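You operate a simulated robot arm through the tools that you are given. There is no shell and no other tool. Be economical: measure what you need, move in short steps, check, and stop when the job is done.

You are at the controls of a simulated robot arm. One attempt, no reset.

TASK
Wipe the chute sheet, refit the chute half and pin both lugs.
Fine: wipe first, with the square green pad, and put it back; each pin goes through the lug of its colour. Set down upright: green pad with a tall grip. What is to be rubbed or washed off counts as gone when no trace of it is left.

It is judged by the outcome, as a careful person would: the job done as asked, and still so three seconds after it is handed in. It fails if anything else is knocked over, pushed out of place, dropped, spilled or broken. Flat cloth is picked up by pressing the open fingertips on it (5 to 10 N) and closing them slowly along it; thin cloth reads only 2 to 8 mm in the jaws.

THE ROBOT
A 7-joint arm with a fingered hand on a trunk, on a base that drives. Base frame: it is fixed to the floor where the robot stands at the start and does not move with it; the origin is under the middle of the robot, x ahead of it, y to its left, z up; the surface under the hand at the start is at about z = 880. Lengths are in mm, angles in rad, forces in N, time in s.
Its first joint turns from -2.601 to 2.601 rad. Places, roughly: base of the chute stand [700, -200, 900]; blue lug of the chute [700, -100, 1000]; dust on the chute [700, -200, 1000]; white lug of the chute [700, -300, 1000]. Payload 3.5 kg.
Tool frame: the origin (TCP) lies between the finger pads and is the grasp point; the fingertips stand 30 mm ahead of it; z points along the fingers, y is the line along which they close. Largest opening 104 mm; the body of the gripper starts 35 mm behind the TCP. The gripper is a hand of 4 fingers: y runs from the thumb to the fingers, the wrist lies at [-15, -110, -186] in the tool frame.
Orientation is told as [roll, pitch, yaw] about the base's x, y, z axes, in that order, counted from this pose: with the fingers straight down and the wrist toward the robot, the tool's x, y and z point along [0, 1, 0], [1, 0, 0] and [0, 0, -1] of the base frame.

THE INTERFACE
- The arm moves only by the tool apply_moves. Its argument "increments" is one flat list of numbers, 6 for each row, row after row: the shift along the base's x, y, z in mm, then the turn, a rotation vector about the base's x, y, z in rad. In form: [x, y, z, rx, ry, rz, x, y, z, rx, ry, rz, ...]. A call has 1 to 12 rows; each row is the pose to reach, as a shift and turn from the pose commanded when the call began. Rows are played at 5 a second. More than 50 mm and 0.15 rad between two rows, and nothing of the call is played. A pose out of reach is approached as far as the arm can. The call stops where the force on the tool passes 90 N (or 10 N more than at its start, if that is more) or the arm is blocked; 0.2 s more then pass. In this call time passes only in rows, and 0.2 s behind the last. It gives the time, the measured TCP pose, the force on the tool (base axes), the opening and the grip force at its end, in the units of the frame above (readings bear some noise), with the torque about the TCP (base axes, N m) and any sound that the robot's microphone picked up, and new pictures: "views" is both (left out), scene, wrist or none.
- Cameras (640 x 400 px; columns grow to the right, rows downward): "scene" is now at [23.2, 111.2, 1522.5]; the picture's right is [-0.65, -0.76, 0.00], its down [-0.39, 0.33, -0.86] and it looks along [0.65, -0.56, -0.51] (base axes); focal length 296 px, centre (320, 200). "wrist" rides on the gripper at [61, -92, -130] in the tool frame; the picture's right is [-0.81, 0.28, -0.52], its down [-0.53, -0.71, 0.46] and it looks along [-0.24, 0.64, 0.72] (tool axes); focal length 275 px, centre (320, 200). There is no depth. A picture from a camera that has moved, and an enlarged one, comes with that camera's place and axes in the base frame and with its lens.
- raise_lower(by): slides the trunk up (or, below 0, down) by that many mm; the arm and the scene camera ride with it, the base frame stays. It gives what a move gives, with no picture.
- roll_base(legs): drives the robot by 1 to 6 legs, each [ahead, left, turn to the left] in mm, mm and rad, along the robot's own axes; the way and the turn of a leg run together, so that a leg with both is an arc; at most 1500 mm and 3.142 rad a leg. The arm and the cameras ride along, it lands a little off, and it stops where it bumps. It gives what a move gives, and a new picture of the scene camera.
- move_fingers(index, middle, ring, thumb_bend, thumb_turn): sets how far each is bent, from 0 (flat) to 1 (curled in); at 0.3 the hand is open as for a grip, at 0.7 the pads meet at the TCP. One left out holds its place. A second passes; each finger stops where it meets its share of the squeeze, and holds until it gets a number again. It is the only way to open and close the hand. It gives what a move gives, with no picture; readings hold the bend of each and the force on the fingers (four entries, about 0 where the hand has none), thumb and palm. thumb_turn goes from beside the hand (0) to across from the fingers (1), as for a grip.
- head_to(pan, tilt): turns the head with the scene camera to pan (to the left, within 2.705 rad either way) and tilt (down, from -0.506 to 1.204), counted from straight ahead of the robot. It gives what a move gives, and a new picture of the scene camera.
- enlarge(camera, box): a new picture of the part [left, top, right, bottom] of that camera's present view, enlarged. No time passes.
- close_job(): hands the job in; it is judged then, once.

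Go step by step. Nothing tells you exact positions but the pictures and the camera data: compare them with the known pose of the tool, close in by small moves and look again before you grip or let go. The budget is 120 turns and 260 pictures, counting those below and the enlarged ones. Unless the task says otherwise, let go and move clear before handing in, and close with one line.

The tools are called as a command line: name --argument value ..., lists and objects as JSON in quotes. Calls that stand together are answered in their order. apply_moves: Moves the arm, as the interface text tells. Its arguments: {"type":"object","properties":{"increments":{"type":"array"},"views":{"type":"string","enum":["both","scene","wrist","none"]}},"required":["increments"]} The other tools are called the same way: raise_lower (by) slides the trunk up or down; move_fingers (index, middle, ring, thumb_bend, thumb_turn) moves the fingers one by one; roll_base (legs) drives the base; head_to (pan, tilt) turns the head that bears the scene camera; enlarge (camera, box) takes an enlarged picture of a part of a camera's view; close_job () hands the job in.

At the start:

```text
clock: 0.0
tcp_pos: [618.0, -169.4, 1335.2]
ee_rot: [0.001, -0.001, 0.0]
ft_force: [-0.4, -0.1, -0.1]
moment: [-0.04, -0.05, -0.02]
gripper_width: 103.6
gripper_force: 0.1
shape: jaw
bend: [0.3, 0.3, 0.3, 0.3, 0.98]
finger forces: [0.0, 0.0, 0.1, 0.0, 0.0, 0.0]
trunk travel left (down, up): [-550.0, 160.0]
robot x, y, heading: [1.6, -0.7, -0.0]
head pan, tilt: [-0.707, 0.532]
```

scene: 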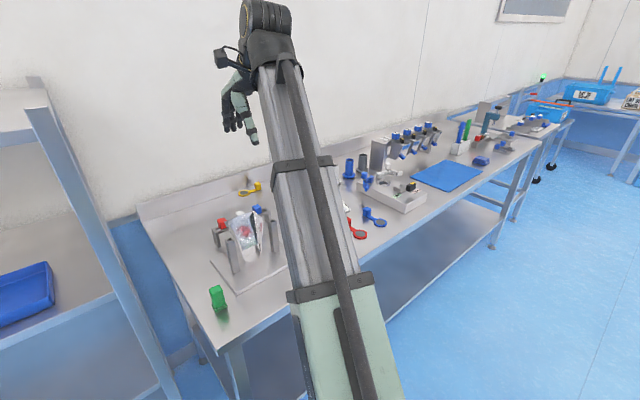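
wrist: 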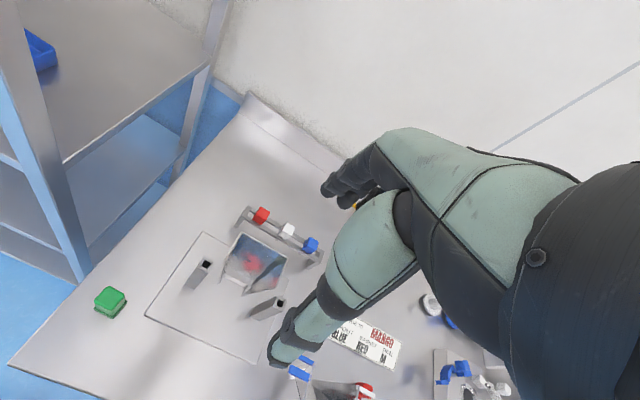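

I see a bench with a chute stand, a green pad to the left, some coloured pins on a rack behind it. I'll look closer before moving.

enlarge --camera "wrist" --box '[80, 180, 400, 380]'

enlarge --camera "scene" --box '[140, 160, 400, 322]'

```text
2.00 times, centred on (240, 280) of wrist
camera zoom: at [526.8, -108.4, 1466.0], right [0.28, -0.81, 0.52], down [-0.71, -0.53, -0.46], along [0.64, -0.24, -0.72], focal length 551 px, centre (480, 40)
```

zoom: 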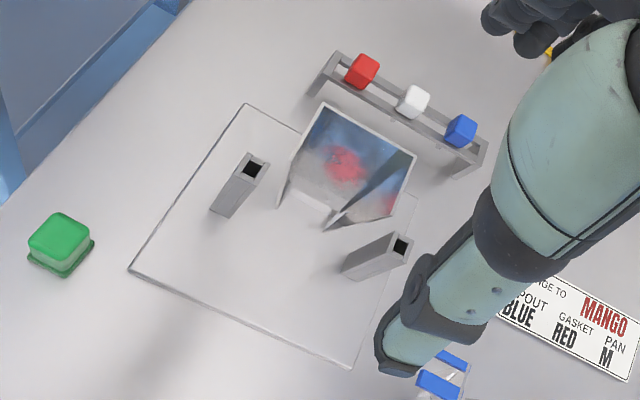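

```text
2.46 times, centred on (270, 241) of scene
camera zoom: at [23.2, 111.2, 1522.5], right [-0.65, -0.76, 0.0], down [-0.39, 0.33, -0.86], along [0.65, -0.56, -0.51], focal length 730 px, centre (443, 99)
```

zoom: 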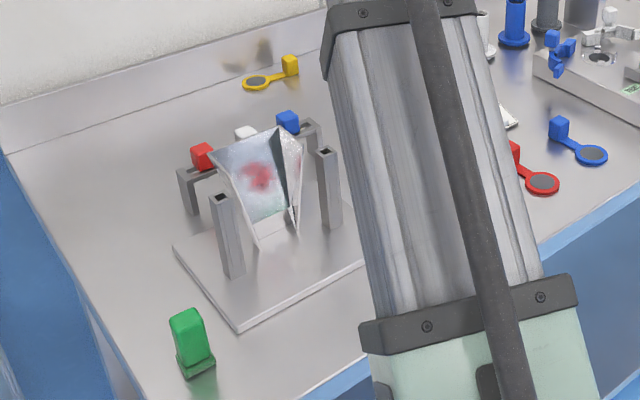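

The stand posts sit at about (690, -120) and (687, -265), the pad at about (598, -29), and the pin rack at x≈820. The arm blocks the view, so I swing it to the right, high above everything, to see the whole stand.

apply_moves --increments '[0, -50, 0, 0, 0, 0, 0, -100, 0, 0, 0, 0, 0, -150, 0, 0, 0, 0, 0, -200, 0, 0, 0, 0, 0, -250, 0, 0, 0, 0, 0, -300, 0, 0, 0, 0, 0, -350, 0, 0, 0, 0, 0, -400, 0, 0, 0, 0]'

```text
clock: 1.8
tcp_pos: [620.8, -567.9, 1334.3]
ee_rot: [-0.001, 0.0, 0.0]
ft_force: [0.0, -0.4, -0.9]
moment: [-0.03, 0.03, -0.01]
gripper_width: 103.6
gripper_force: 0.1
shape: jaw
bend: [0.3, 0.3, 0.3, 0.3, 0.98]
finger forces: [0.0, 0.0, 0.0, 0.0, 0.0, 0.1]
trunk travel left (down, up): [-550.0, 160.0]
robot x, y, heading: [1.2, -1.6, -0.002]
head pan, tilt: [-0.707, 0.532]
camera scene: at [23.4, 110.6, 1522.5], right [-0.65, -0.76, 0.0], down [-0.39, 0.33, -0.86], along [0.65, -0.56, -0.51], focal length 296 px, centre (320, 200)
camera wrist: at [528.4, -506.8, 1465.3], right [0.28, -0.81, 0.52], down [-0.71, -0.53, -0.46], along [0.64, -0.24, -0.72], focal length 275 px, centre (320, 200)
```

scene: 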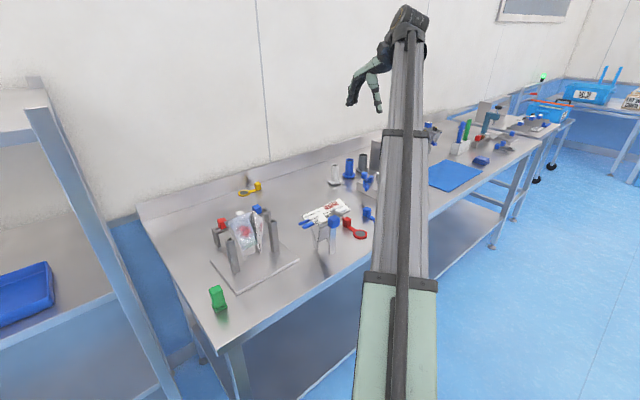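
wrist: 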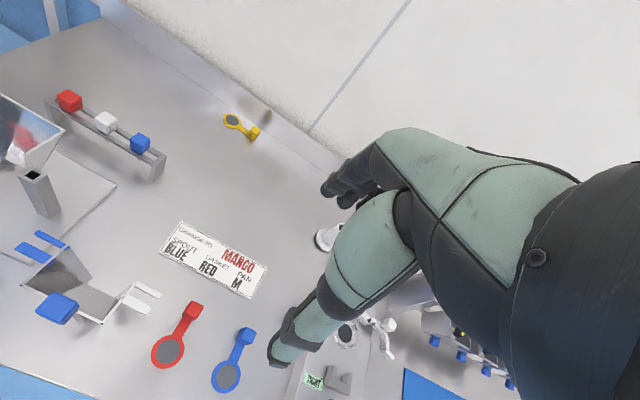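

enlarge --camera "wrist" --box '[0, 70, 240, 340]'

enlarge --camera "scene" --box '[190, 170, 390, 320]'

```text
1.48 times, centred on (120, 205) of wrist
camera zoom: at [528.4, -506.8, 1465.3], right [0.28, -0.81, 0.52], down [-0.71, -0.53, -0.46], along [0.64, -0.24, -0.72], focal length 408 px, centre (616, 193)
```

zoom: 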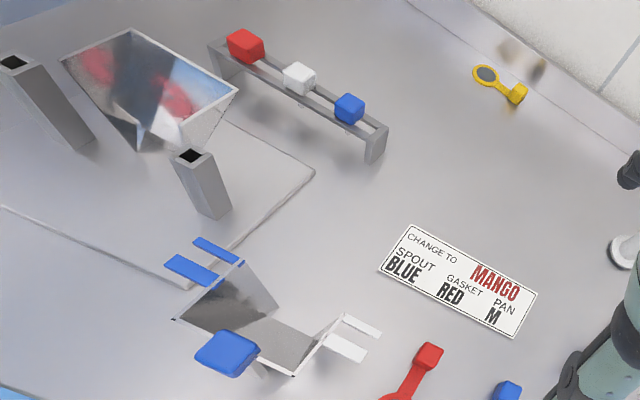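

```text
2.67 times, centred on (290, 245) of scene
camera zoom: at [23.4, 110.6, 1522.5], right [-0.65, -0.76, 0.0], down [-0.39, 0.33, -0.86], along [0.65, -0.56, -0.51], focal length 790 px, centre (400, 80)
```

zoom: 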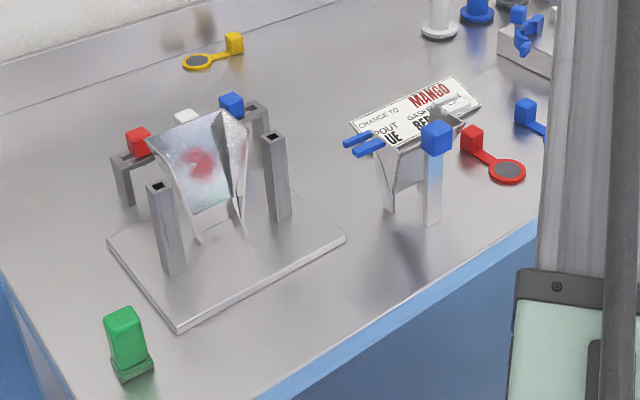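

The removed chute half (grey channel with a blue fork lug, a white fork lug and a blue grip knob) stands on the bench to the right of the stand. I go lower for a closer look at the stand, dust and posts.

apply_moves --increments '[0, 36, -26, 0, 0, 0, 0, 72, -52, 0, 0, 0, 0, 108, -78, 0, 0, 0, 0, 144, -104, 0, 0, 0, 0, 180, -130, 0, 0, 0, 0, 216, -156, 0, 0, 0, 0, 252, -182, 0, 0, 0, 4, 284, -207, 0, 0, 0]'

enlarge --camera "wrist" --box '[20, 50, 340, 250]'

```text
clock: 3.6
tcp_pos: [621.5, -286.0, 1127.0]
ee_rot: [0.001, -0.001, 0.0]
ft_force: [-0.4, 0.2, -0.4]
moment: [-0.01, 0.0, -0.01]
gripper_width: 103.6
gripper_force: 0.1
shape: jaw
bend: [0.3, 0.3, 0.3, 0.3, 0.98]
finger forces: [0.0, 0.0, 0.1, 0.0, 0.1, 0.1]
trunk travel left (down, up): [-550.0, 160.0]
robot x, y, heading: [-1.0, -0.3, 0.001]
head pan, tilt: [-0.707, 0.532]
camera scene: at [23.3, 111.3, 1522.5], right [-0.65, -0.76, 0.0], down [-0.39, 0.33, -0.86], along [0.65, -0.56, -0.51], focal length 296 px, centre (320, 200)
camera wrist: at [529.4, -224.0, 1257.5], right [0.27, -0.81, 0.52], down [-0.71, -0.53, -0.46], along [0.64, -0.24, -0.72], focal length 275 px, centre (320, 200)
```

scene: 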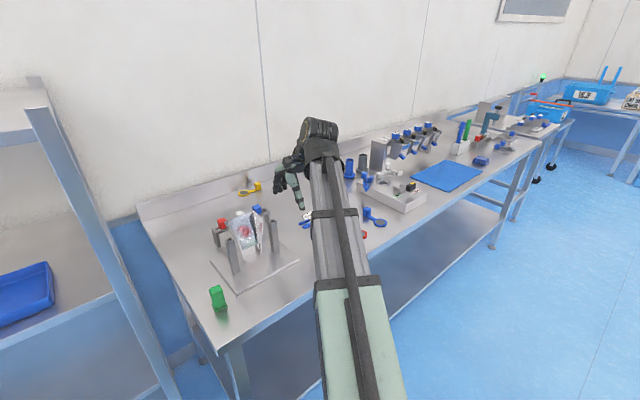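
wrist: 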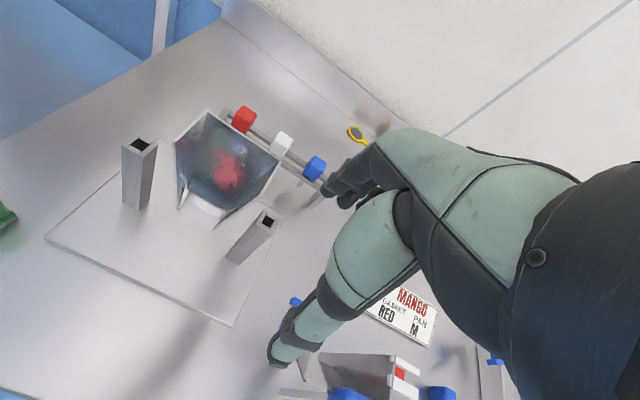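

```text
2.00 times, centred on (180, 150) of wrist
camera zoom: at [529.4, -224.0, 1257.5], right [0.27, -0.81, 0.52], down [-0.71, -0.53, -0.46], along [0.64, -0.24, -0.72], focal length 551 px, centre (600, 300)
```

zoom: 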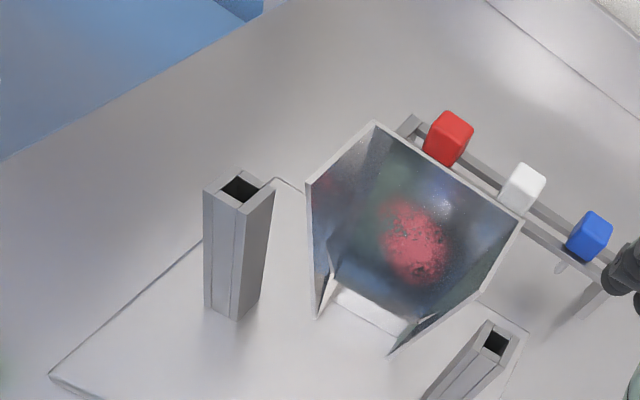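

Triangulated: post tops at (686,-121,1010) and (684,-261,1010); dust centre about (747,-193,961) on a sheet leaning ~22° from vertical. Next I go look at the pad closely.

apply_moves --increments '[-1, 45, 0, 0, 0, 0, -2, 90, 0, 0, 0, 0, -4, 135, -10, 0, 0, 0, -6, 180, -30, 0, 0, 0, -8, 226, -57, 0, 0, 0]' --views "wrist"

enlarge --camera "wrist" --box '[80, 150, 400, 350]'

enlarge --camera "scene" --box '[170, 240, 266, 300]'

```text
refused: row 5 steps farther than a row can; nothing moved
```

```text
2.00 times, centred on (240, 250) of wrist
camera zoom: at [529.4, -224.0, 1257.5], right [0.27, -0.81, 0.52], down [-0.71, -0.53, -0.46], along [0.64, -0.24, -0.72], focal length 551 px, centre (480, 100)
```

zoom: 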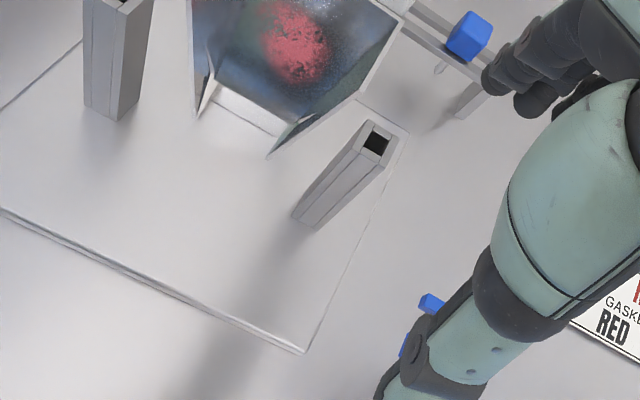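

```text
6.67 times, centred on (218, 270) of scene
camera zoom: at [23.3, 111.3, 1522.5], right [-0.65, -0.76, 0.0], down [-0.39, 0.33, -0.86], along [0.65, -0.56, -0.51], focal length 1976 px, centre (1000, -267)
```

zoom: 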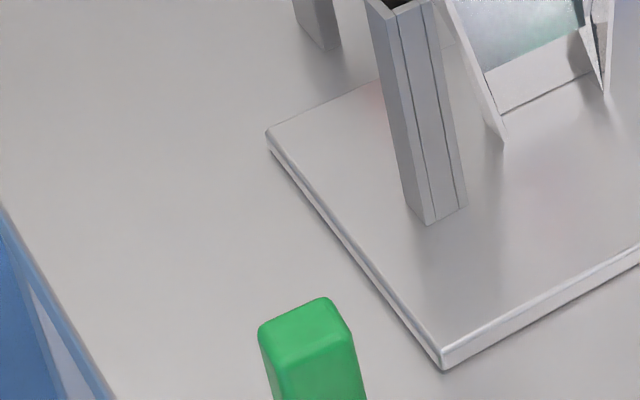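

The pad move had one over-long row; I redo it with shorter rows.

apply_moves --increments '[-1, 38, 0, 0, 0, 0, -2, 76, -10, 0, 0, 0, -4, 114, -20, 0, 0, 0, -6, 152, -30, 0, 0, 0, -8, 190, -42, 0, 0, 0, -8, 226, -57, 0, 0, 0]' --views "wrist"

enlarge --camera "wrist" --box '[80, 150, 400, 350]'

enlarge --camera "scene" --box '[170, 260, 266, 320]'

```text
clock: 5.0
tcp_pos: [611.7, -58.4, 1072.0]
ee_rot: [0.001, -0.001, -0.001]
ft_force: [0.8, -0.1, 0.8]
moment: [0.01, -0.02, -0.02]
gripper_width: 103.9
gripper_force: 0.1
shape: jaw
bend: [0.3, 0.3, 0.3, 0.3, 0.98]
finger forces: [0.1, 0.0, 0.0, 0.0, 0.0, 0.0]
trunk travel left (down, up): [-550.0, 160.0]
robot x, y, heading: [1.7, 1.0, -0.001]
head pan, tilt: [-0.707, 0.532]
camera wrist: at [520.2, 2.4, 1202.7], right [0.27, -0.81, 0.52], down [-0.71, -0.53, -0.46], along [0.64, -0.24, -0.72], focal length 275 px, centre (320, 200)
```

wrist: 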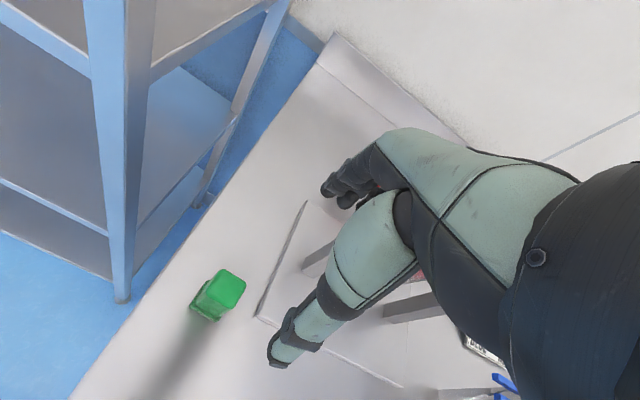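

```text
2.00 times, centred on (240, 250) of wrist
camera zoom: at [520.2, 2.4, 1202.7], right [0.27, -0.81, 0.52], down [-0.71, -0.53, -0.46], along [0.64, -0.24, -0.72], focal length 551 px, centre (480, 100)
```

zoom: 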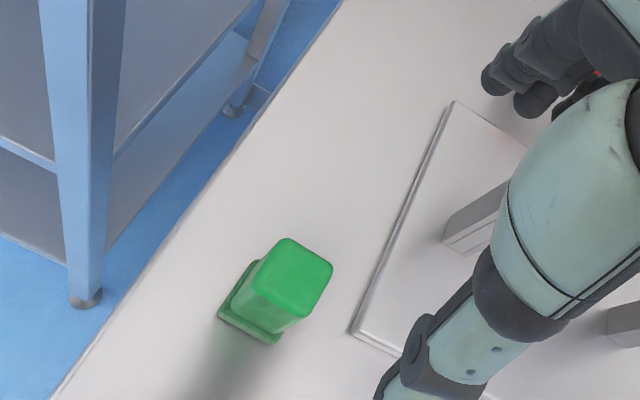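

```text
6.67 times, centred on (218, 290) of scene
camera zoom: at [23.3, 111.3, 1522.5], right [-0.65, -0.76, 0.0], down [-0.39, 0.33, -0.86], along [0.65, -0.56, -0.51], focal length 1976 px, centre (1000, -400)
```

zoom: 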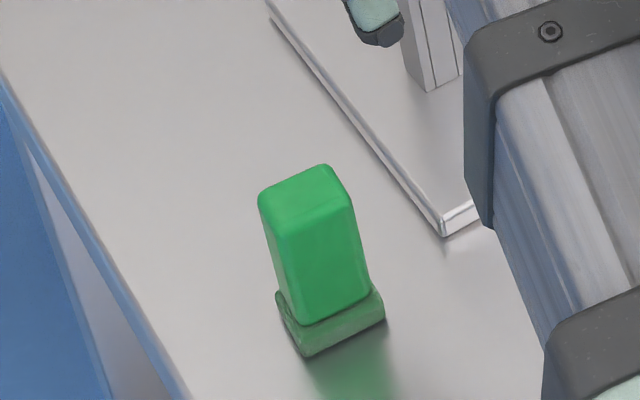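

The pad is at about (597,-32), top ~940, grip roughly 35 (x) by 25 (y). I move over it, still above, and check alignment.

apply_moves --increments '[-15, 26, -35, 0, 0, 0, -15, 26, -72, 0, 0, 0]'

enlarge --camera "wrist" --box '[160, 200, 480, 400]'

enlarge --camera "scene" --box '[150, 240, 278, 320]'

```text
clock: 5.6
tcp_pos: [597.3, -31.1, 997.2]
ee_rot: [0.002, 0.0, 0.0]
ft_force: [0.1, 0.0, -1.3]
moment: [0.01, -0.02, 0.05]
gripper_width: 103.8
gripper_force: 0.1
shape: jaw
bend: [0.3, 0.3, 0.3, 0.3, 0.98]
finger forces: [0.0, 0.0, 0.1, 0.0, 0.0, 0.0]
trunk travel left (down, up): [-550.0, 160.0]
robot x, y, heading: [-1.9, 0.4, 0.001]
head pan, tilt: [-0.707, 0.532]
camera scene: at [23.2, 111.5, 1522.5], right [-0.65, -0.76, 0.0], down [-0.39, 0.33, -0.86], along [0.65, -0.56, -0.51], focal length 296 px, centre (320, 200)
camera wrist: at [505.7, 29.9, 1127.8], right [0.28, -0.81, 0.52], down [-0.71, -0.53, -0.46], along [0.64, -0.24, -0.72], focal length 275 px, centre (320, 200)
```

scene: 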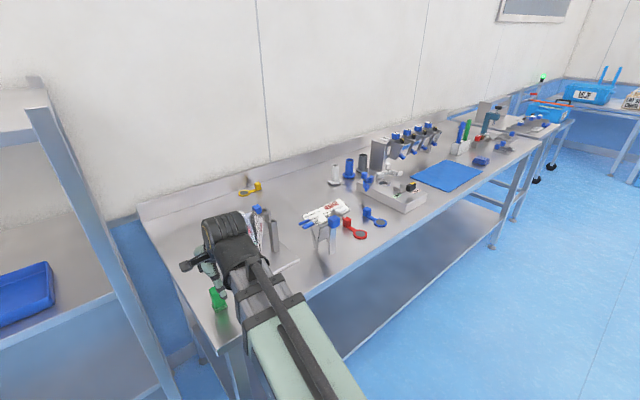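
wrist: 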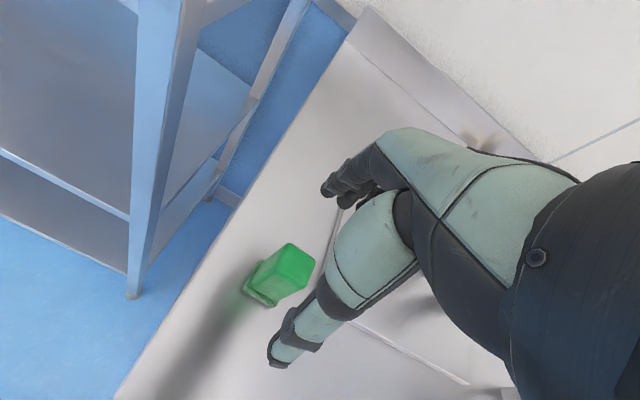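

```text
2.00 times, centred on (320, 300) of wrist
camera zoom: at [505.7, 29.9, 1127.8], right [0.28, -0.81, 0.52], down [-0.71, -0.53, -0.46], along [0.64, -0.24, -0.72], focal length 551 px, centre (320, 0)
```

zoom: 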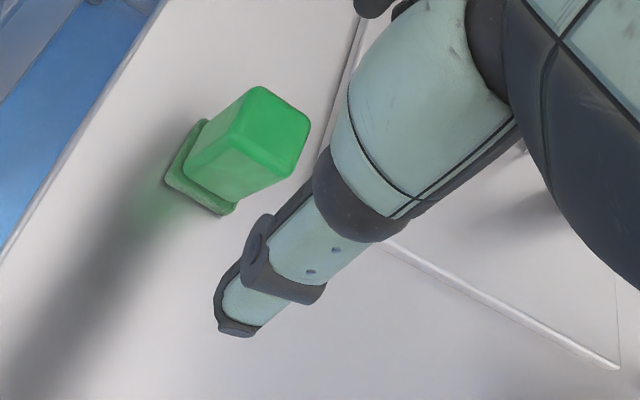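

```text
5.00 times, centred on (214, 280) of scene
camera zoom: at [23.2, 111.5, 1522.5], right [-0.65, -0.76, 0.0], down [-0.39, 0.33, -0.86], along [0.65, -0.56, -0.51], focal length 1482 px, centre (850, -200)
```

zoom: 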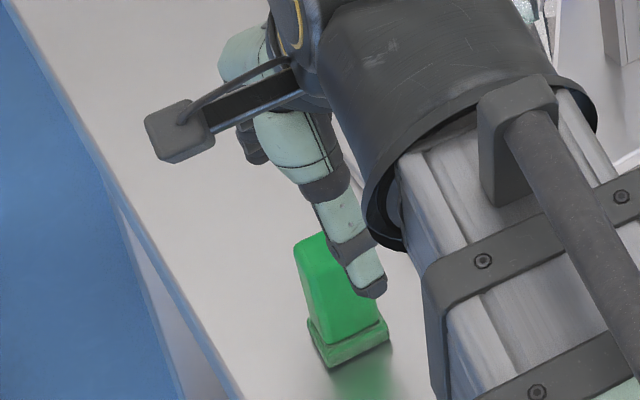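

The pad's grip lies right on the tool axis. I descend to z≈931 and close slowly.

apply_moves --increments '[2, 0, -35, 0, 0, 0, 2, 0, -66, 0, 0, 0]' --views "wrist"

```text
clock: 6.2
tcp_pos: [600.3, -31.5, 933.3]
ee_rot: [0.001, -0.001, -0.001]
ft_force: [-0.7, -0.1, -0.5]
moment: [-0.01, 0.01, 0.01]
gripper_width: 103.9
gripper_force: 0.2
shape: jaw
bend: [0.3, 0.3, 0.3, 0.3, 0.98]
finger forces: [0.0, 0.1, 0.0, 0.0, 0.1, 0.0]
trunk travel left (down, up): [-550.0, 160.0]
robot x, y, heading: [-0.6, 2.2, -0.001]
head pan, tilt: [-0.707, 0.532]
camera wrist: at [509.3, 28.8, 1063.7], right [0.27, -0.81, 0.52], down [-0.71, -0.53, -0.46], along [0.65, -0.24, -0.72], focal length 275 px, centre (320, 200)
```

wrist: 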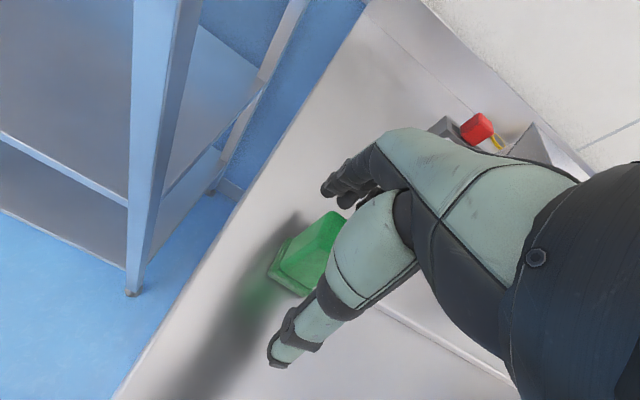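

move_fingers --index 0.5 --middle 0.5 --ring 0.5 --thumb_bend 0.5

enlarge --camera "wrist" --box '[200, 150, 440, 300]'

```text
clock: 7.2
tcp_pos: [599.9, -32.8, 933.2]
ee_rot: [0.001, 0.0, 0.001]
ft_force: [0.3, 0.4, -0.5]
moment: [0.0, -0.03, -0.06]
gripper_width: 52.6
gripper_force: 0.0
shape: fingers
bend: [0.5, 0.5, 0.5, 0.5, 0.98]
finger forces: [0.1, 0.1, 0.1, 0.0, 0.0, 0.0]
trunk travel left (down, up): [-550.0, 160.0]
robot x, y, heading: [0.4, -1.2, -0.003]
head pan, tilt: [-0.707, 0.532]
```

```text
2.67 times, centred on (320, 225) of wrist
camera zoom: at [509.2, 28.8, 1063.9], right [0.27, -0.81, 0.52], down [-0.71, -0.53, -0.46], along [0.64, -0.24, -0.72], focal length 734 px, centre (320, 133)
```

zoom: 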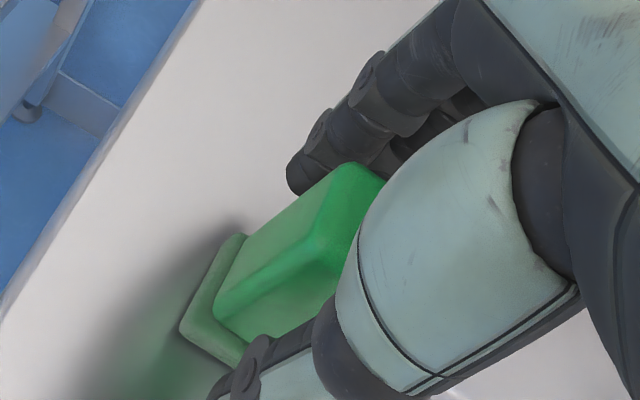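

Well centred; closing onto the grip.

move_fingers --index 0.64 --middle 0.64 --ring 0.64 --thumb_bend 0.64

enlarge --camera "wrist" --box '[200, 150, 440, 300]'

```text
clock: 8.2
tcp_pos: [600.6, -32.1, 932.3]
ee_rot: [0.001, 0.0, 0.0]
ft_force: [-0.6, 0.1, 0.1]
moment: [-0.01, 0.0, 0.02]
gripper_width: 24.9
gripper_force: 3.8
shape: fingers
bend: [0.61, 0.62, 0.64, 0.6, 0.97]
finger forces: [2.0, 1.5, 0.1, 0.1, 3.4, 0.0]
trunk travel left (down, up): [-550.0, 160.0]
robot x, y, heading: [2.0, -1.6, 0.002]
head pan, tilt: [-0.707, 0.532]
```

```text
2.67 times, centred on (320, 225) of wrist
camera zoom: at [509.3, 28.8, 1063.9], right [0.28, -0.81, 0.52], down [-0.71, -0.53, -0.46], along [0.64, -0.24, -0.72], focal length 734 px, centre (320, 133)
```

zoom: 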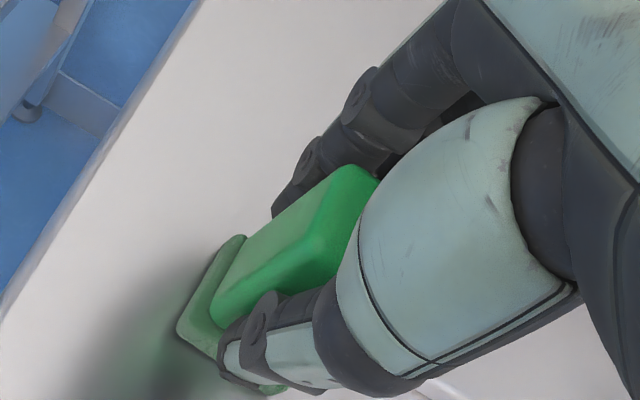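

move_fingers --index 0.8 --middle 0.8 --thumb_bend 0.8

```text
clock: 9.2
tcp_pos: [600.9, -32.3, 933.0]
ee_rot: [-0.001, 0.0, 0.0]
ft_force: [0.1, -0.1, -0.2]
moment: [0.01, -0.02, 0.0]
gripper_width: 22.8
gripper_force: 16.9
shape: fingers
bend: [0.71, 0.71, 0.64, 0.61, 0.95]
finger forces: [9.5, 7.5, 0.1, 0.0, 17.0, 0.1]
trunk travel left (down, up): [-550.0, 160.0]
robot x, y, heading: [0.9, 1.1, 0.004]
head pan, tilt: [-0.707, 0.532]
```

Firm grip (17 N). I lift and carry the pad in front of the sheet.

apply_moves --increments '[0, 0, 40, 0, 0, 0, 0, 0, 80, 0, 0, 0, 0, 0, 120, 0, 0, 0, 0, 0, 165, 0, 0, 0, 0, -40, 165, 0, 0, 0, 0, -80, 165, 0, 0, 0, 0, -120, 165, 0, 0, 0, 0, -160, 165, 0, 0, 0]'

```text
clock: 11.0
tcp_pos: [599.2, -194.4, 1097.0]
ee_rot: [0.0, 0.0, 0.0]
ft_force: [0.3, -0.5, -0.9]
moment: [-0.02, -0.07, 0.01]
gripper_width: 22.8
gripper_force: 16.8
shape: fingers
bend: [0.71, 0.71, 0.64, 0.61, 0.95]
finger forces: [9.2, 7.5, 0.0, 0.0, 16.9, 0.0]
trunk travel left (down, up): [-550.0, 160.0]
robot x, y, heading: [0.0, -3.5, -0.002]
head pan, tilt: [-0.707, 0.532]
camera scene: at [23.3, 111.0, 1522.5], right [-0.65, -0.76, 0.0], down [-0.39, 0.33, -0.86], along [0.65, -0.56, -0.51], focal length 296 px, centre (320, 200)
camera wrist: at [507.3, -132.9, 1227.1], right [0.28, -0.81, 0.52], down [-0.71, -0.53, -0.46], along [0.64, -0.24, -0.72], focal length 275 px, centre (320, 200)
```

scene: 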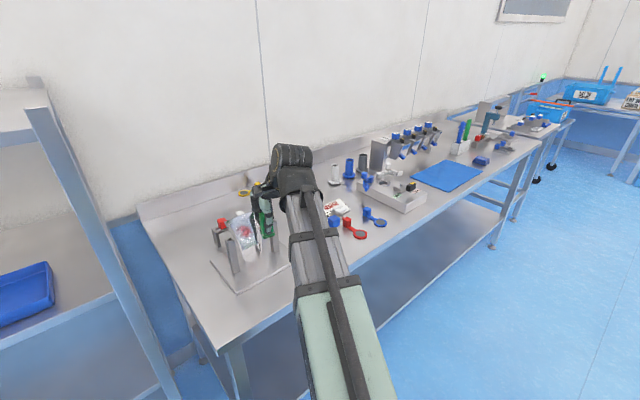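
wrist: 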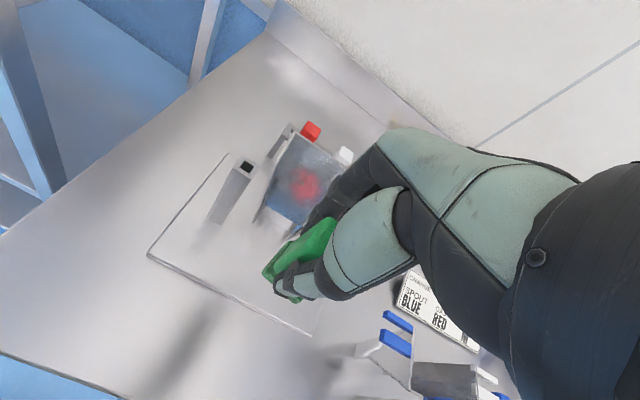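

Tilting the hand forward by 1.18 rad, well above the posts.

apply_moves --increments '[0, 0, 0, 0, -0.147, 0, 0, 0, 0, 0, -0.295, 0, 0, 0, 0, 0, -0.442, 0, 0, 0, 0, 0, -0.59, 0, 0, 0, 0, 0, -0.737, 0, 0, 0, 0, 0, -0.885, 0, 0, 0, 0, 0, -1.032, 0, 0, 0, 0, 0, -1.18, 0]'

```text
clock: 12.8
tcp_pos: [611.9, -200.4, 1098.3]
ee_rot: [0.003, -1.179, -0.001]
ft_force: [0.0, -0.2, 0.1]
moment: [0.02, -0.03, 0.0]
gripper_width: 22.8
gripper_force: 17.1
shape: fingers
bend: [0.71, 0.71, 0.64, 0.61, 0.94]
finger forces: [8.9, 7.6, 0.1, 0.0, 16.9, 0.0]
out of reach, approached as far as the arm can: row 6, 7, 8
trunk travel left (down, up): [-550.0, 160.0]
robot x, y, heading: [-3.5, -1.2, 0.005]
head pan, tilt: [-0.707, 0.532]
camera scene: at [23.3, 111.2, 1522.5], right [-0.65, -0.76, 0.0], down [-0.39, 0.33, -0.86], along [0.65, -0.56, -0.51], focal length 296 px, centre (320, 200)
camera wrist: at [455.7, -138.7, 1063.3], right [-0.37, -0.81, 0.45], down [0.15, -0.53, -0.83], along [0.92, -0.24, 0.32], focal length 275 px, centre (320, 200)
```

scene: 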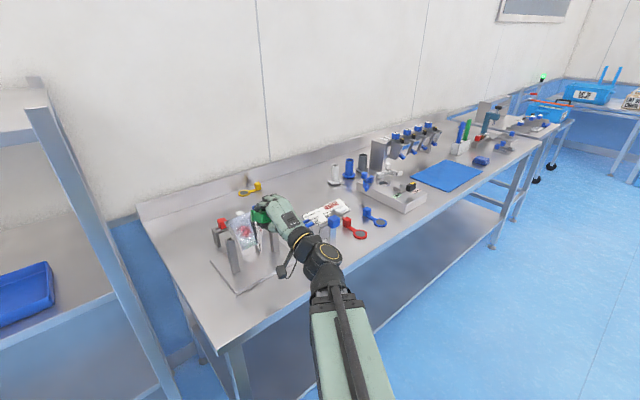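
wrist: 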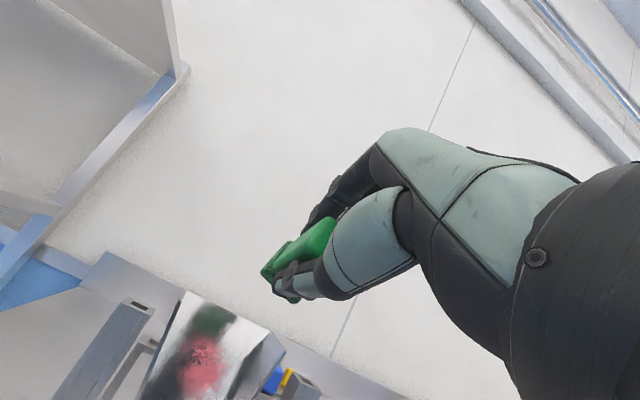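

The tilt is reached with a slight position offset (inner reach limit). I move toward the pre-wipe point between the posts.

apply_moves --increments '[20, 2, -25, 0, -1.18, 0, 35, 2, -60, 0, -1.18, 0, 47, 2, -95, 0, -1.18, 0]'

```text
refused: row 1 steps farther than a row can; nothing moved
```

apply_moves --increments '[15, 2, -25, 0, 0, 0, 30, 4, -60, 0, 0, 0, 40, 4, -95, 0, 0, 0]'

enlarge --camera "scene" --box '[190, 180, 350, 280]'

```text
clock: 13.6
tcp_pos: [651.7, -196.1, 1004.5]
ee_rot: [0.0, -1.181, -0.002]
ft_force: [0.0, 0.8, -0.6]
moment: [0.0, 0.0, -0.01]
gripper_width: 22.6
gripper_force: 16.3
shape: fingers
bend: [0.71, 0.71, 0.64, 0.61, 0.94]
finger forces: [8.9, 7.6, 0.1, 0.0, 16.9, 0.0]
trunk travel left (down, up): [-550.0, 160.0]
robot x, y, heading: [0.7, 4.1, 0.003]
head pan, tilt: [-0.707, 0.532]
camera scene: at [23.4, 111.2, 1522.5], right [-0.65, -0.76, 0.0], down [-0.39, 0.33, -0.86], along [0.65, -0.56, -0.51], focal length 296 px, centre (320, 200)
camera wrist: at [496.5, -134.8, 968.0], right [-0.37, -0.81, 0.45], down [0.15, -0.53, -0.83], along [0.92, -0.24, 0.32], focal length 275 px, centre (320, 200)
```

scene: 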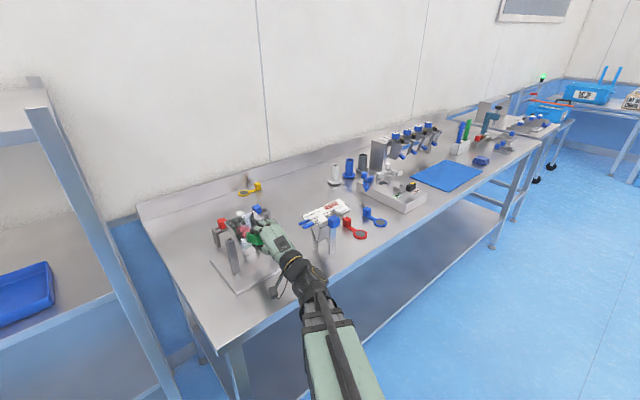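
wrist: 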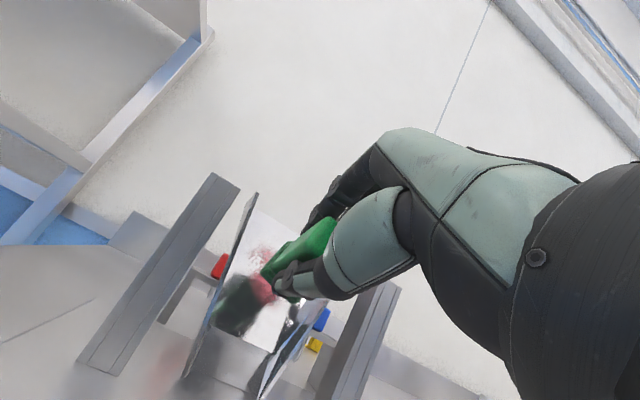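

```text
4.00 times, centred on (270, 230) of scene
camera zoom: at [23.4, 111.2, 1522.5], right [-0.65, -0.76, 0.0], down [-0.39, 0.33, -0.86], along [0.65, -0.56, -0.51], focal length 1186 px, centre (520, 80)
```

zoom: 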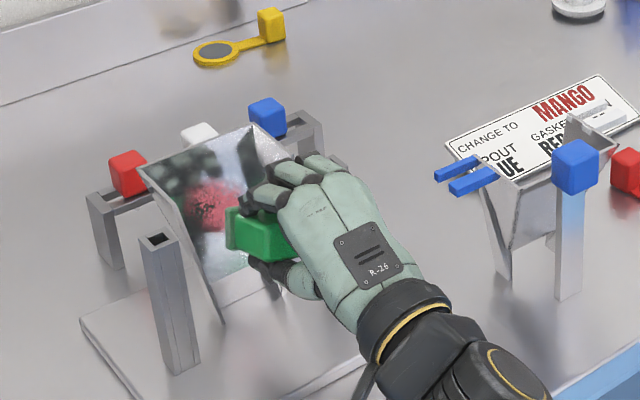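

Good alignment, pad face parallel to the sheet. I advance along the sheet normal, stopping short of contact.

apply_moves --increments '[12, 3, -5, 0, 0, 0, 25, 3, -10, 0, 0, 0, 40, 3, -16, 0, 0, 0]'

enlarge --camera "wrist" --box '[160, 170, 400, 320]'

enlarge --camera "scene" --box '[202, 190, 298, 250]'

```text
clock: 14.4
tcp_pos: [688.9, -192.9, 988.6]
ee_rot: [-0.002, -1.182, 0.002]
ft_force: [-3.1, 0.2, 1.2]
moment: [-0.02, 0.07, 0.02]
gripper_width: 22.7
gripper_force: 17.0
shape: fingers
bend: [0.71, 0.72, 0.64, 0.61, 0.94]
finger forces: [9.0, 7.9, 0.0, 0.0, 17.0, 0.0]
trunk travel left (down, up): [-550.0, 160.0]
robot x, y, heading: [0.2, 0.6, 0.002]
head pan, tilt: [-0.707, 0.532]
camera scene: at [22.3, 111.2, 1522.6], right [-0.65, -0.76, 0.0], down [-0.39, 0.33, -0.86], along [0.66, -0.56, -0.51], focal length 296 px, centre (320, 200)
camera wrist: at [533.7, -131.0, 952.6], right [-0.37, -0.81, 0.45], down [0.15, -0.53, -0.83], along [0.92, -0.24, 0.32], focal length 275 px, centre (320, 200)
```

scene: 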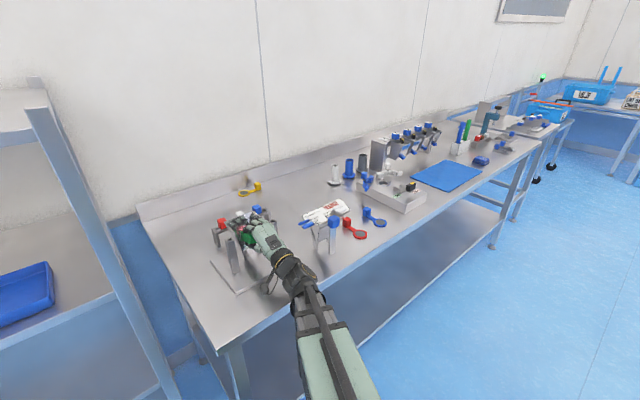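
wrist: 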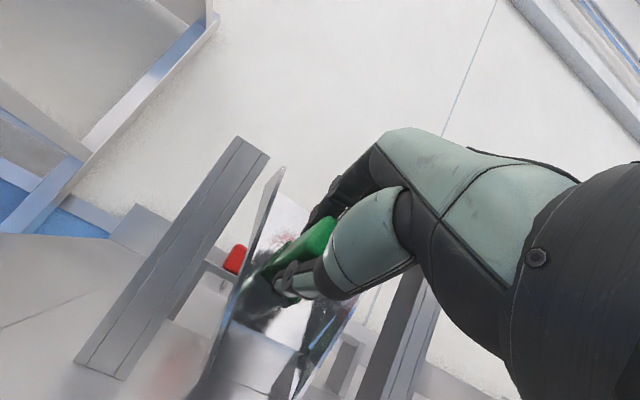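

```text
2.67 times, centred on (280, 245) of wrist
camera zoom: at [533.7, -131.0, 952.6], right [-0.37, -0.81, 0.45], down [0.15, -0.53, -0.83], along [0.92, -0.24, 0.32], focal length 734 px, centre (427, 80)
```

zoom: 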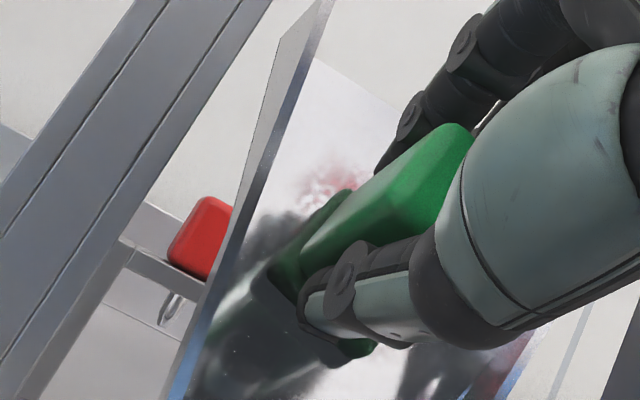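

```text
6.67 times, centred on (250, 220) of scene
camera zoom: at [22.3, 111.2, 1522.6], right [-0.65, -0.76, 0.0], down [-0.39, 0.33, -0.86], along [0.66, -0.56, -0.51], focal length 1976 px, centre (787, 67)
```

zoom: 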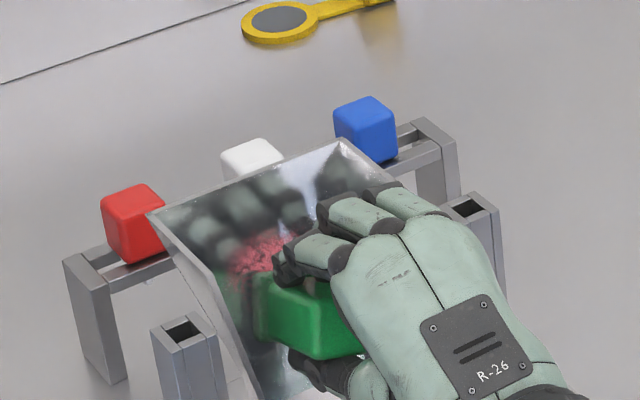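

Light contact (3 N along the normal). I press 2 mm further and see the force.

apply_moves --increments '[2, 0, -1, 0, 0, 0]' --views "none"

```text
clock: 14.8
tcp_pos: [690.0, -192.7, 989.3]
ee_rot: [-0.001, -1.181, 0.001]
ft_force: [-12.0, -1.0, 4.7]
moment: [0.01, 0.19, 0.13]
gripper_width: 22.4
gripper_force: 17.1
shape: fingers
bend: [0.71, 0.72, 0.64, 0.61, 0.94]
finger forces: [9.5, 8.5, 0.1, 0.1, 16.7, 0.0]
trunk travel left (down, up): [-550.0, 160.0]
robot x, y, heading: [-0.5, 1.1, -0.002]
head pan, tilt: [-0.707, 0.532]
```

Force is along the sheet's normal as expected. I back off a touch and make the first up-and-down stroke in the middle.

apply_moves --increments '[-1, 0, 0.4, 0, 0, 0, 3.6, 0, 11.5, 0, 0, 0, 8.1, 0, 22.6, 0, 0, 0, 3.6, 0, 11.5, 0, 0, 0, -1, 0, 0.4, 0, 0, 0, -5.6, 0, -10.7, 0, 0, 0, -10.1, 0, -21.8, 0, 0, 0, -12.4, 0, -27.3, 0, 0, 0, -5.6, 0, -10.7, 0, 0, 0, -1, 0, 0.4, 0, 0, 0]'

enlarge --camera "scene" --box '[202, 190, 298, 250]'

```text
clock: 17.0
tcp_pos: [690.5, -193.0, 988.4]
ee_rot: [0.001, -1.181, -0.002]
ft_force: [-6.2, -0.5, -0.1]
moment: [0.0, 0.25, 0.11]
gripper_width: 22.4
gripper_force: 16.7
shape: fingers
bend: [0.71, 0.72, 0.64, 0.61, 0.94]
finger forces: [8.1, 6.8, 0.0, 0.0, 17.3, 0.0]
trunk travel left (down, up): [-550.0, 160.0]
robot x, y, heading: [0.3, 0.7, 0.001]
head pan, tilt: [-0.707, 0.532]
camera scene: at [22.5, 111.2, 1522.4], right [-0.65, -0.76, 0.0], down [-0.39, 0.33, -0.86], along [0.66, -0.56, -0.51], focal length 296 px, centre (320, 200)
camera wrist: at [535.5, -131.4, 952.4], right [-0.37, -0.81, 0.45], down [0.15, -0.53, -0.83], along [0.92, -0.24, 0.32], focal length 275 px, centre (320, 200)
```

scene: 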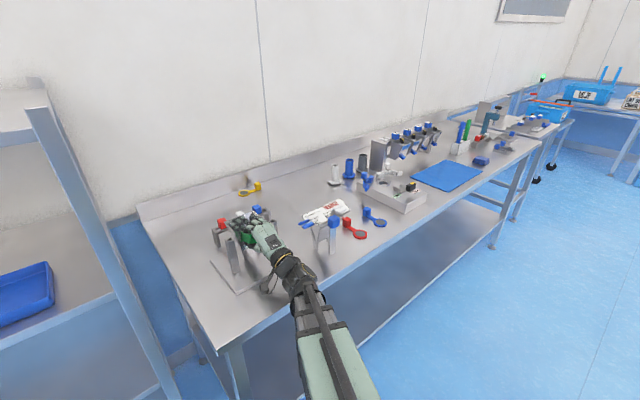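
wrist: 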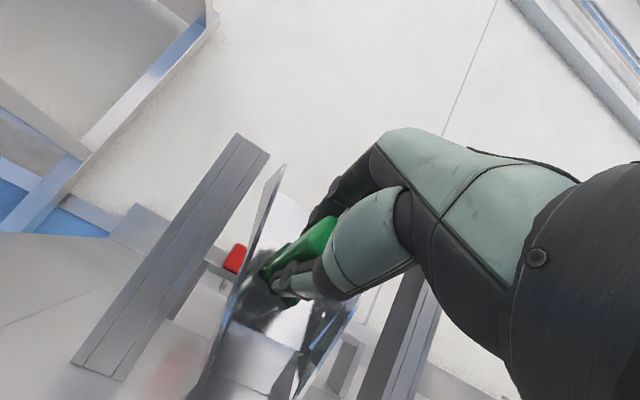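

```text
6.67 times, centred on (250, 220) of scene
camera zoom: at [22.5, 111.2, 1522.4], right [-0.65, -0.76, 0.0], down [-0.39, 0.33, -0.86], along [0.66, -0.56, -0.51], focal length 1976 px, centre (787, 67)
```

zoom: 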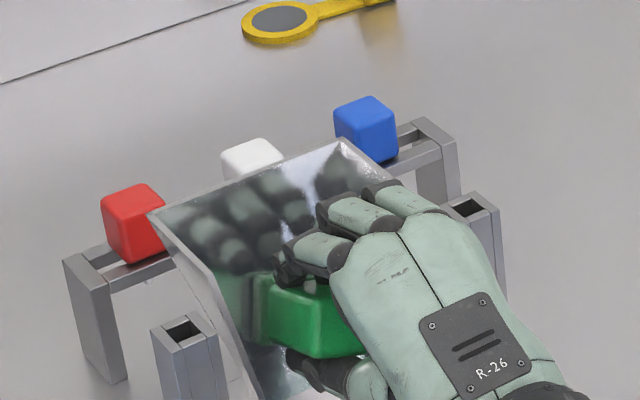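

The dust visible above is wiped away. Now the same strokes offset ±8 mm sideways.

apply_moves --increments '[0.4, 8, 0, 0, 0, 0, 4.6, 10, 11.1, 0, 0, 0, 9.5, 11, 22.2, 0, 0, 0, 4.6, 9, 11.1, 0, 0, 0, -4.2, 7, -11.1, 0, 0, 0, -9.5, 5, -24, 0, 0, 0, -9.5, -5, -24, 0, 0, 0, -4.2, -7, -11.1, 0, 0, 0, 0.4, -8, 0, 0, 0, 0, 4.6, -10, 11.1, 0, 0, 0, 9.5, -11, 22.2, 0, 0, 0, 5, -10, 11.1, 0, 0, 0]' --views "none"

```text
clock: 19.6
tcp_pos: [695.7, -203.5, 996.7]
ee_rot: [0.001, -1.183, -0.003]
ft_force: [-5.3, -0.6, 3.5]
moment: [0.03, 0.06, 0.04]
gripper_width: 22.6
gripper_force: 17.3
shape: fingers
bend: [0.71, 0.72, 0.64, 0.61, 0.93]
finger forces: [10.4, 7.6, 0.0, 0.0, 16.6, 0.0]
trunk travel left (down, up): [-550.0, 160.0]
robot x, y, heading: [-1.6, 1.1, 0.002]
head pan, tilt: [-0.707, 0.532]
```

Backing away along the normal to inspect.

apply_moves --increments '[-15, 3, 6, 0, 0, 0, -45, 10, 18, 0, 0, 0, -55, 10, 60, 0, 0, 0, -60, 10, 100, 0, 0, 0]'

enlarge --camera "scene" --box '[202, 190, 298, 250]'

enlarge --camera "wrist" --box '[80, 250, 320, 400]'

```text
clock: 20.6
tcp_pos: [635.7, -194.4, 1098.1]
ee_rot: [0.001, -1.18, -0.001]
ft_force: [0.5, -0.3, -0.8]
moment: [-0.04, 0.01, 0.0]
gripper_width: 22.8
gripper_force: 16.4
shape: fingers
bend: [0.71, 0.72, 0.64, 0.61, 0.93]
finger forces: [9.4, 7.3, 0.0, 0.1, 17.0, 0.1]
trunk travel left (down, up): [-550.0, 160.0]
robot x, y, heading: [0.6, -3.9, -0.004]
head pan, tilt: [-0.707, 0.532]
camera scene: at [23.2, 111.2, 1522.4], right [-0.65, -0.76, 0.0], down [-0.39, 0.33, -0.86], along [0.65, -0.56, -0.51], focal length 296 px, centre (320, 200)
camera wrist: at [480.6, -133.6, 1063.1], right [-0.37, -0.81, 0.45], down [0.15, -0.53, -0.83], along [0.92, -0.24, 0.32], focal length 275 px, centre (320, 200)
```

scene: 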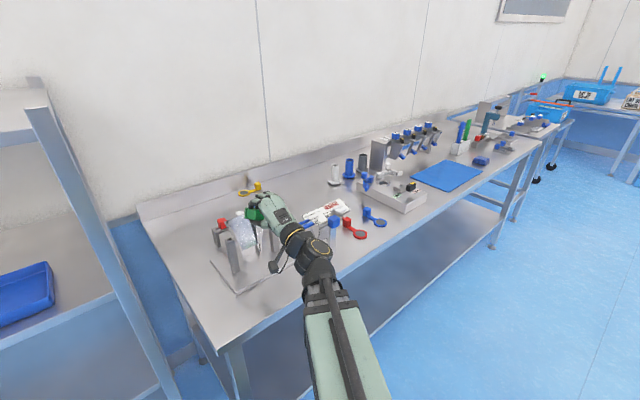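
wrist: 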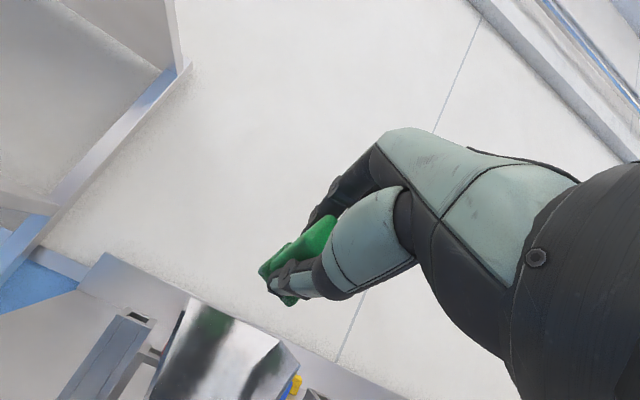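

```text
6.67 times, centred on (250, 220) of scene
camera zoom: at [23.2, 111.2, 1522.4], right [-0.65, -0.76, 0.0], down [-0.39, 0.33, -0.86], along [0.65, -0.56, -0.51], focal length 1976 px, centre (787, 67)
```

zoom: 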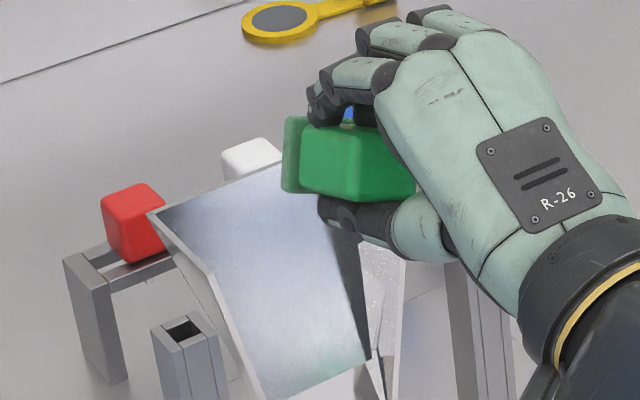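

```text
2.67 times, centred on (200, 325) of wrist
camera zoom: at [480.6, -133.6, 1063.1], right [-0.37, -0.81, 0.45], down [0.15, -0.53, -0.83], along [0.92, -0.24, 0.32], focal length 734 px, centre (640, -133)
```

zoom: 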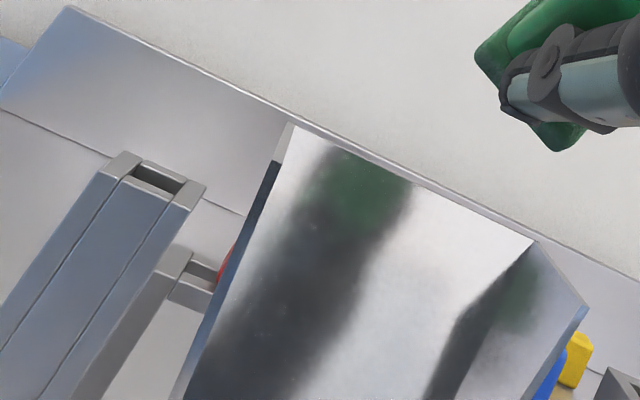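

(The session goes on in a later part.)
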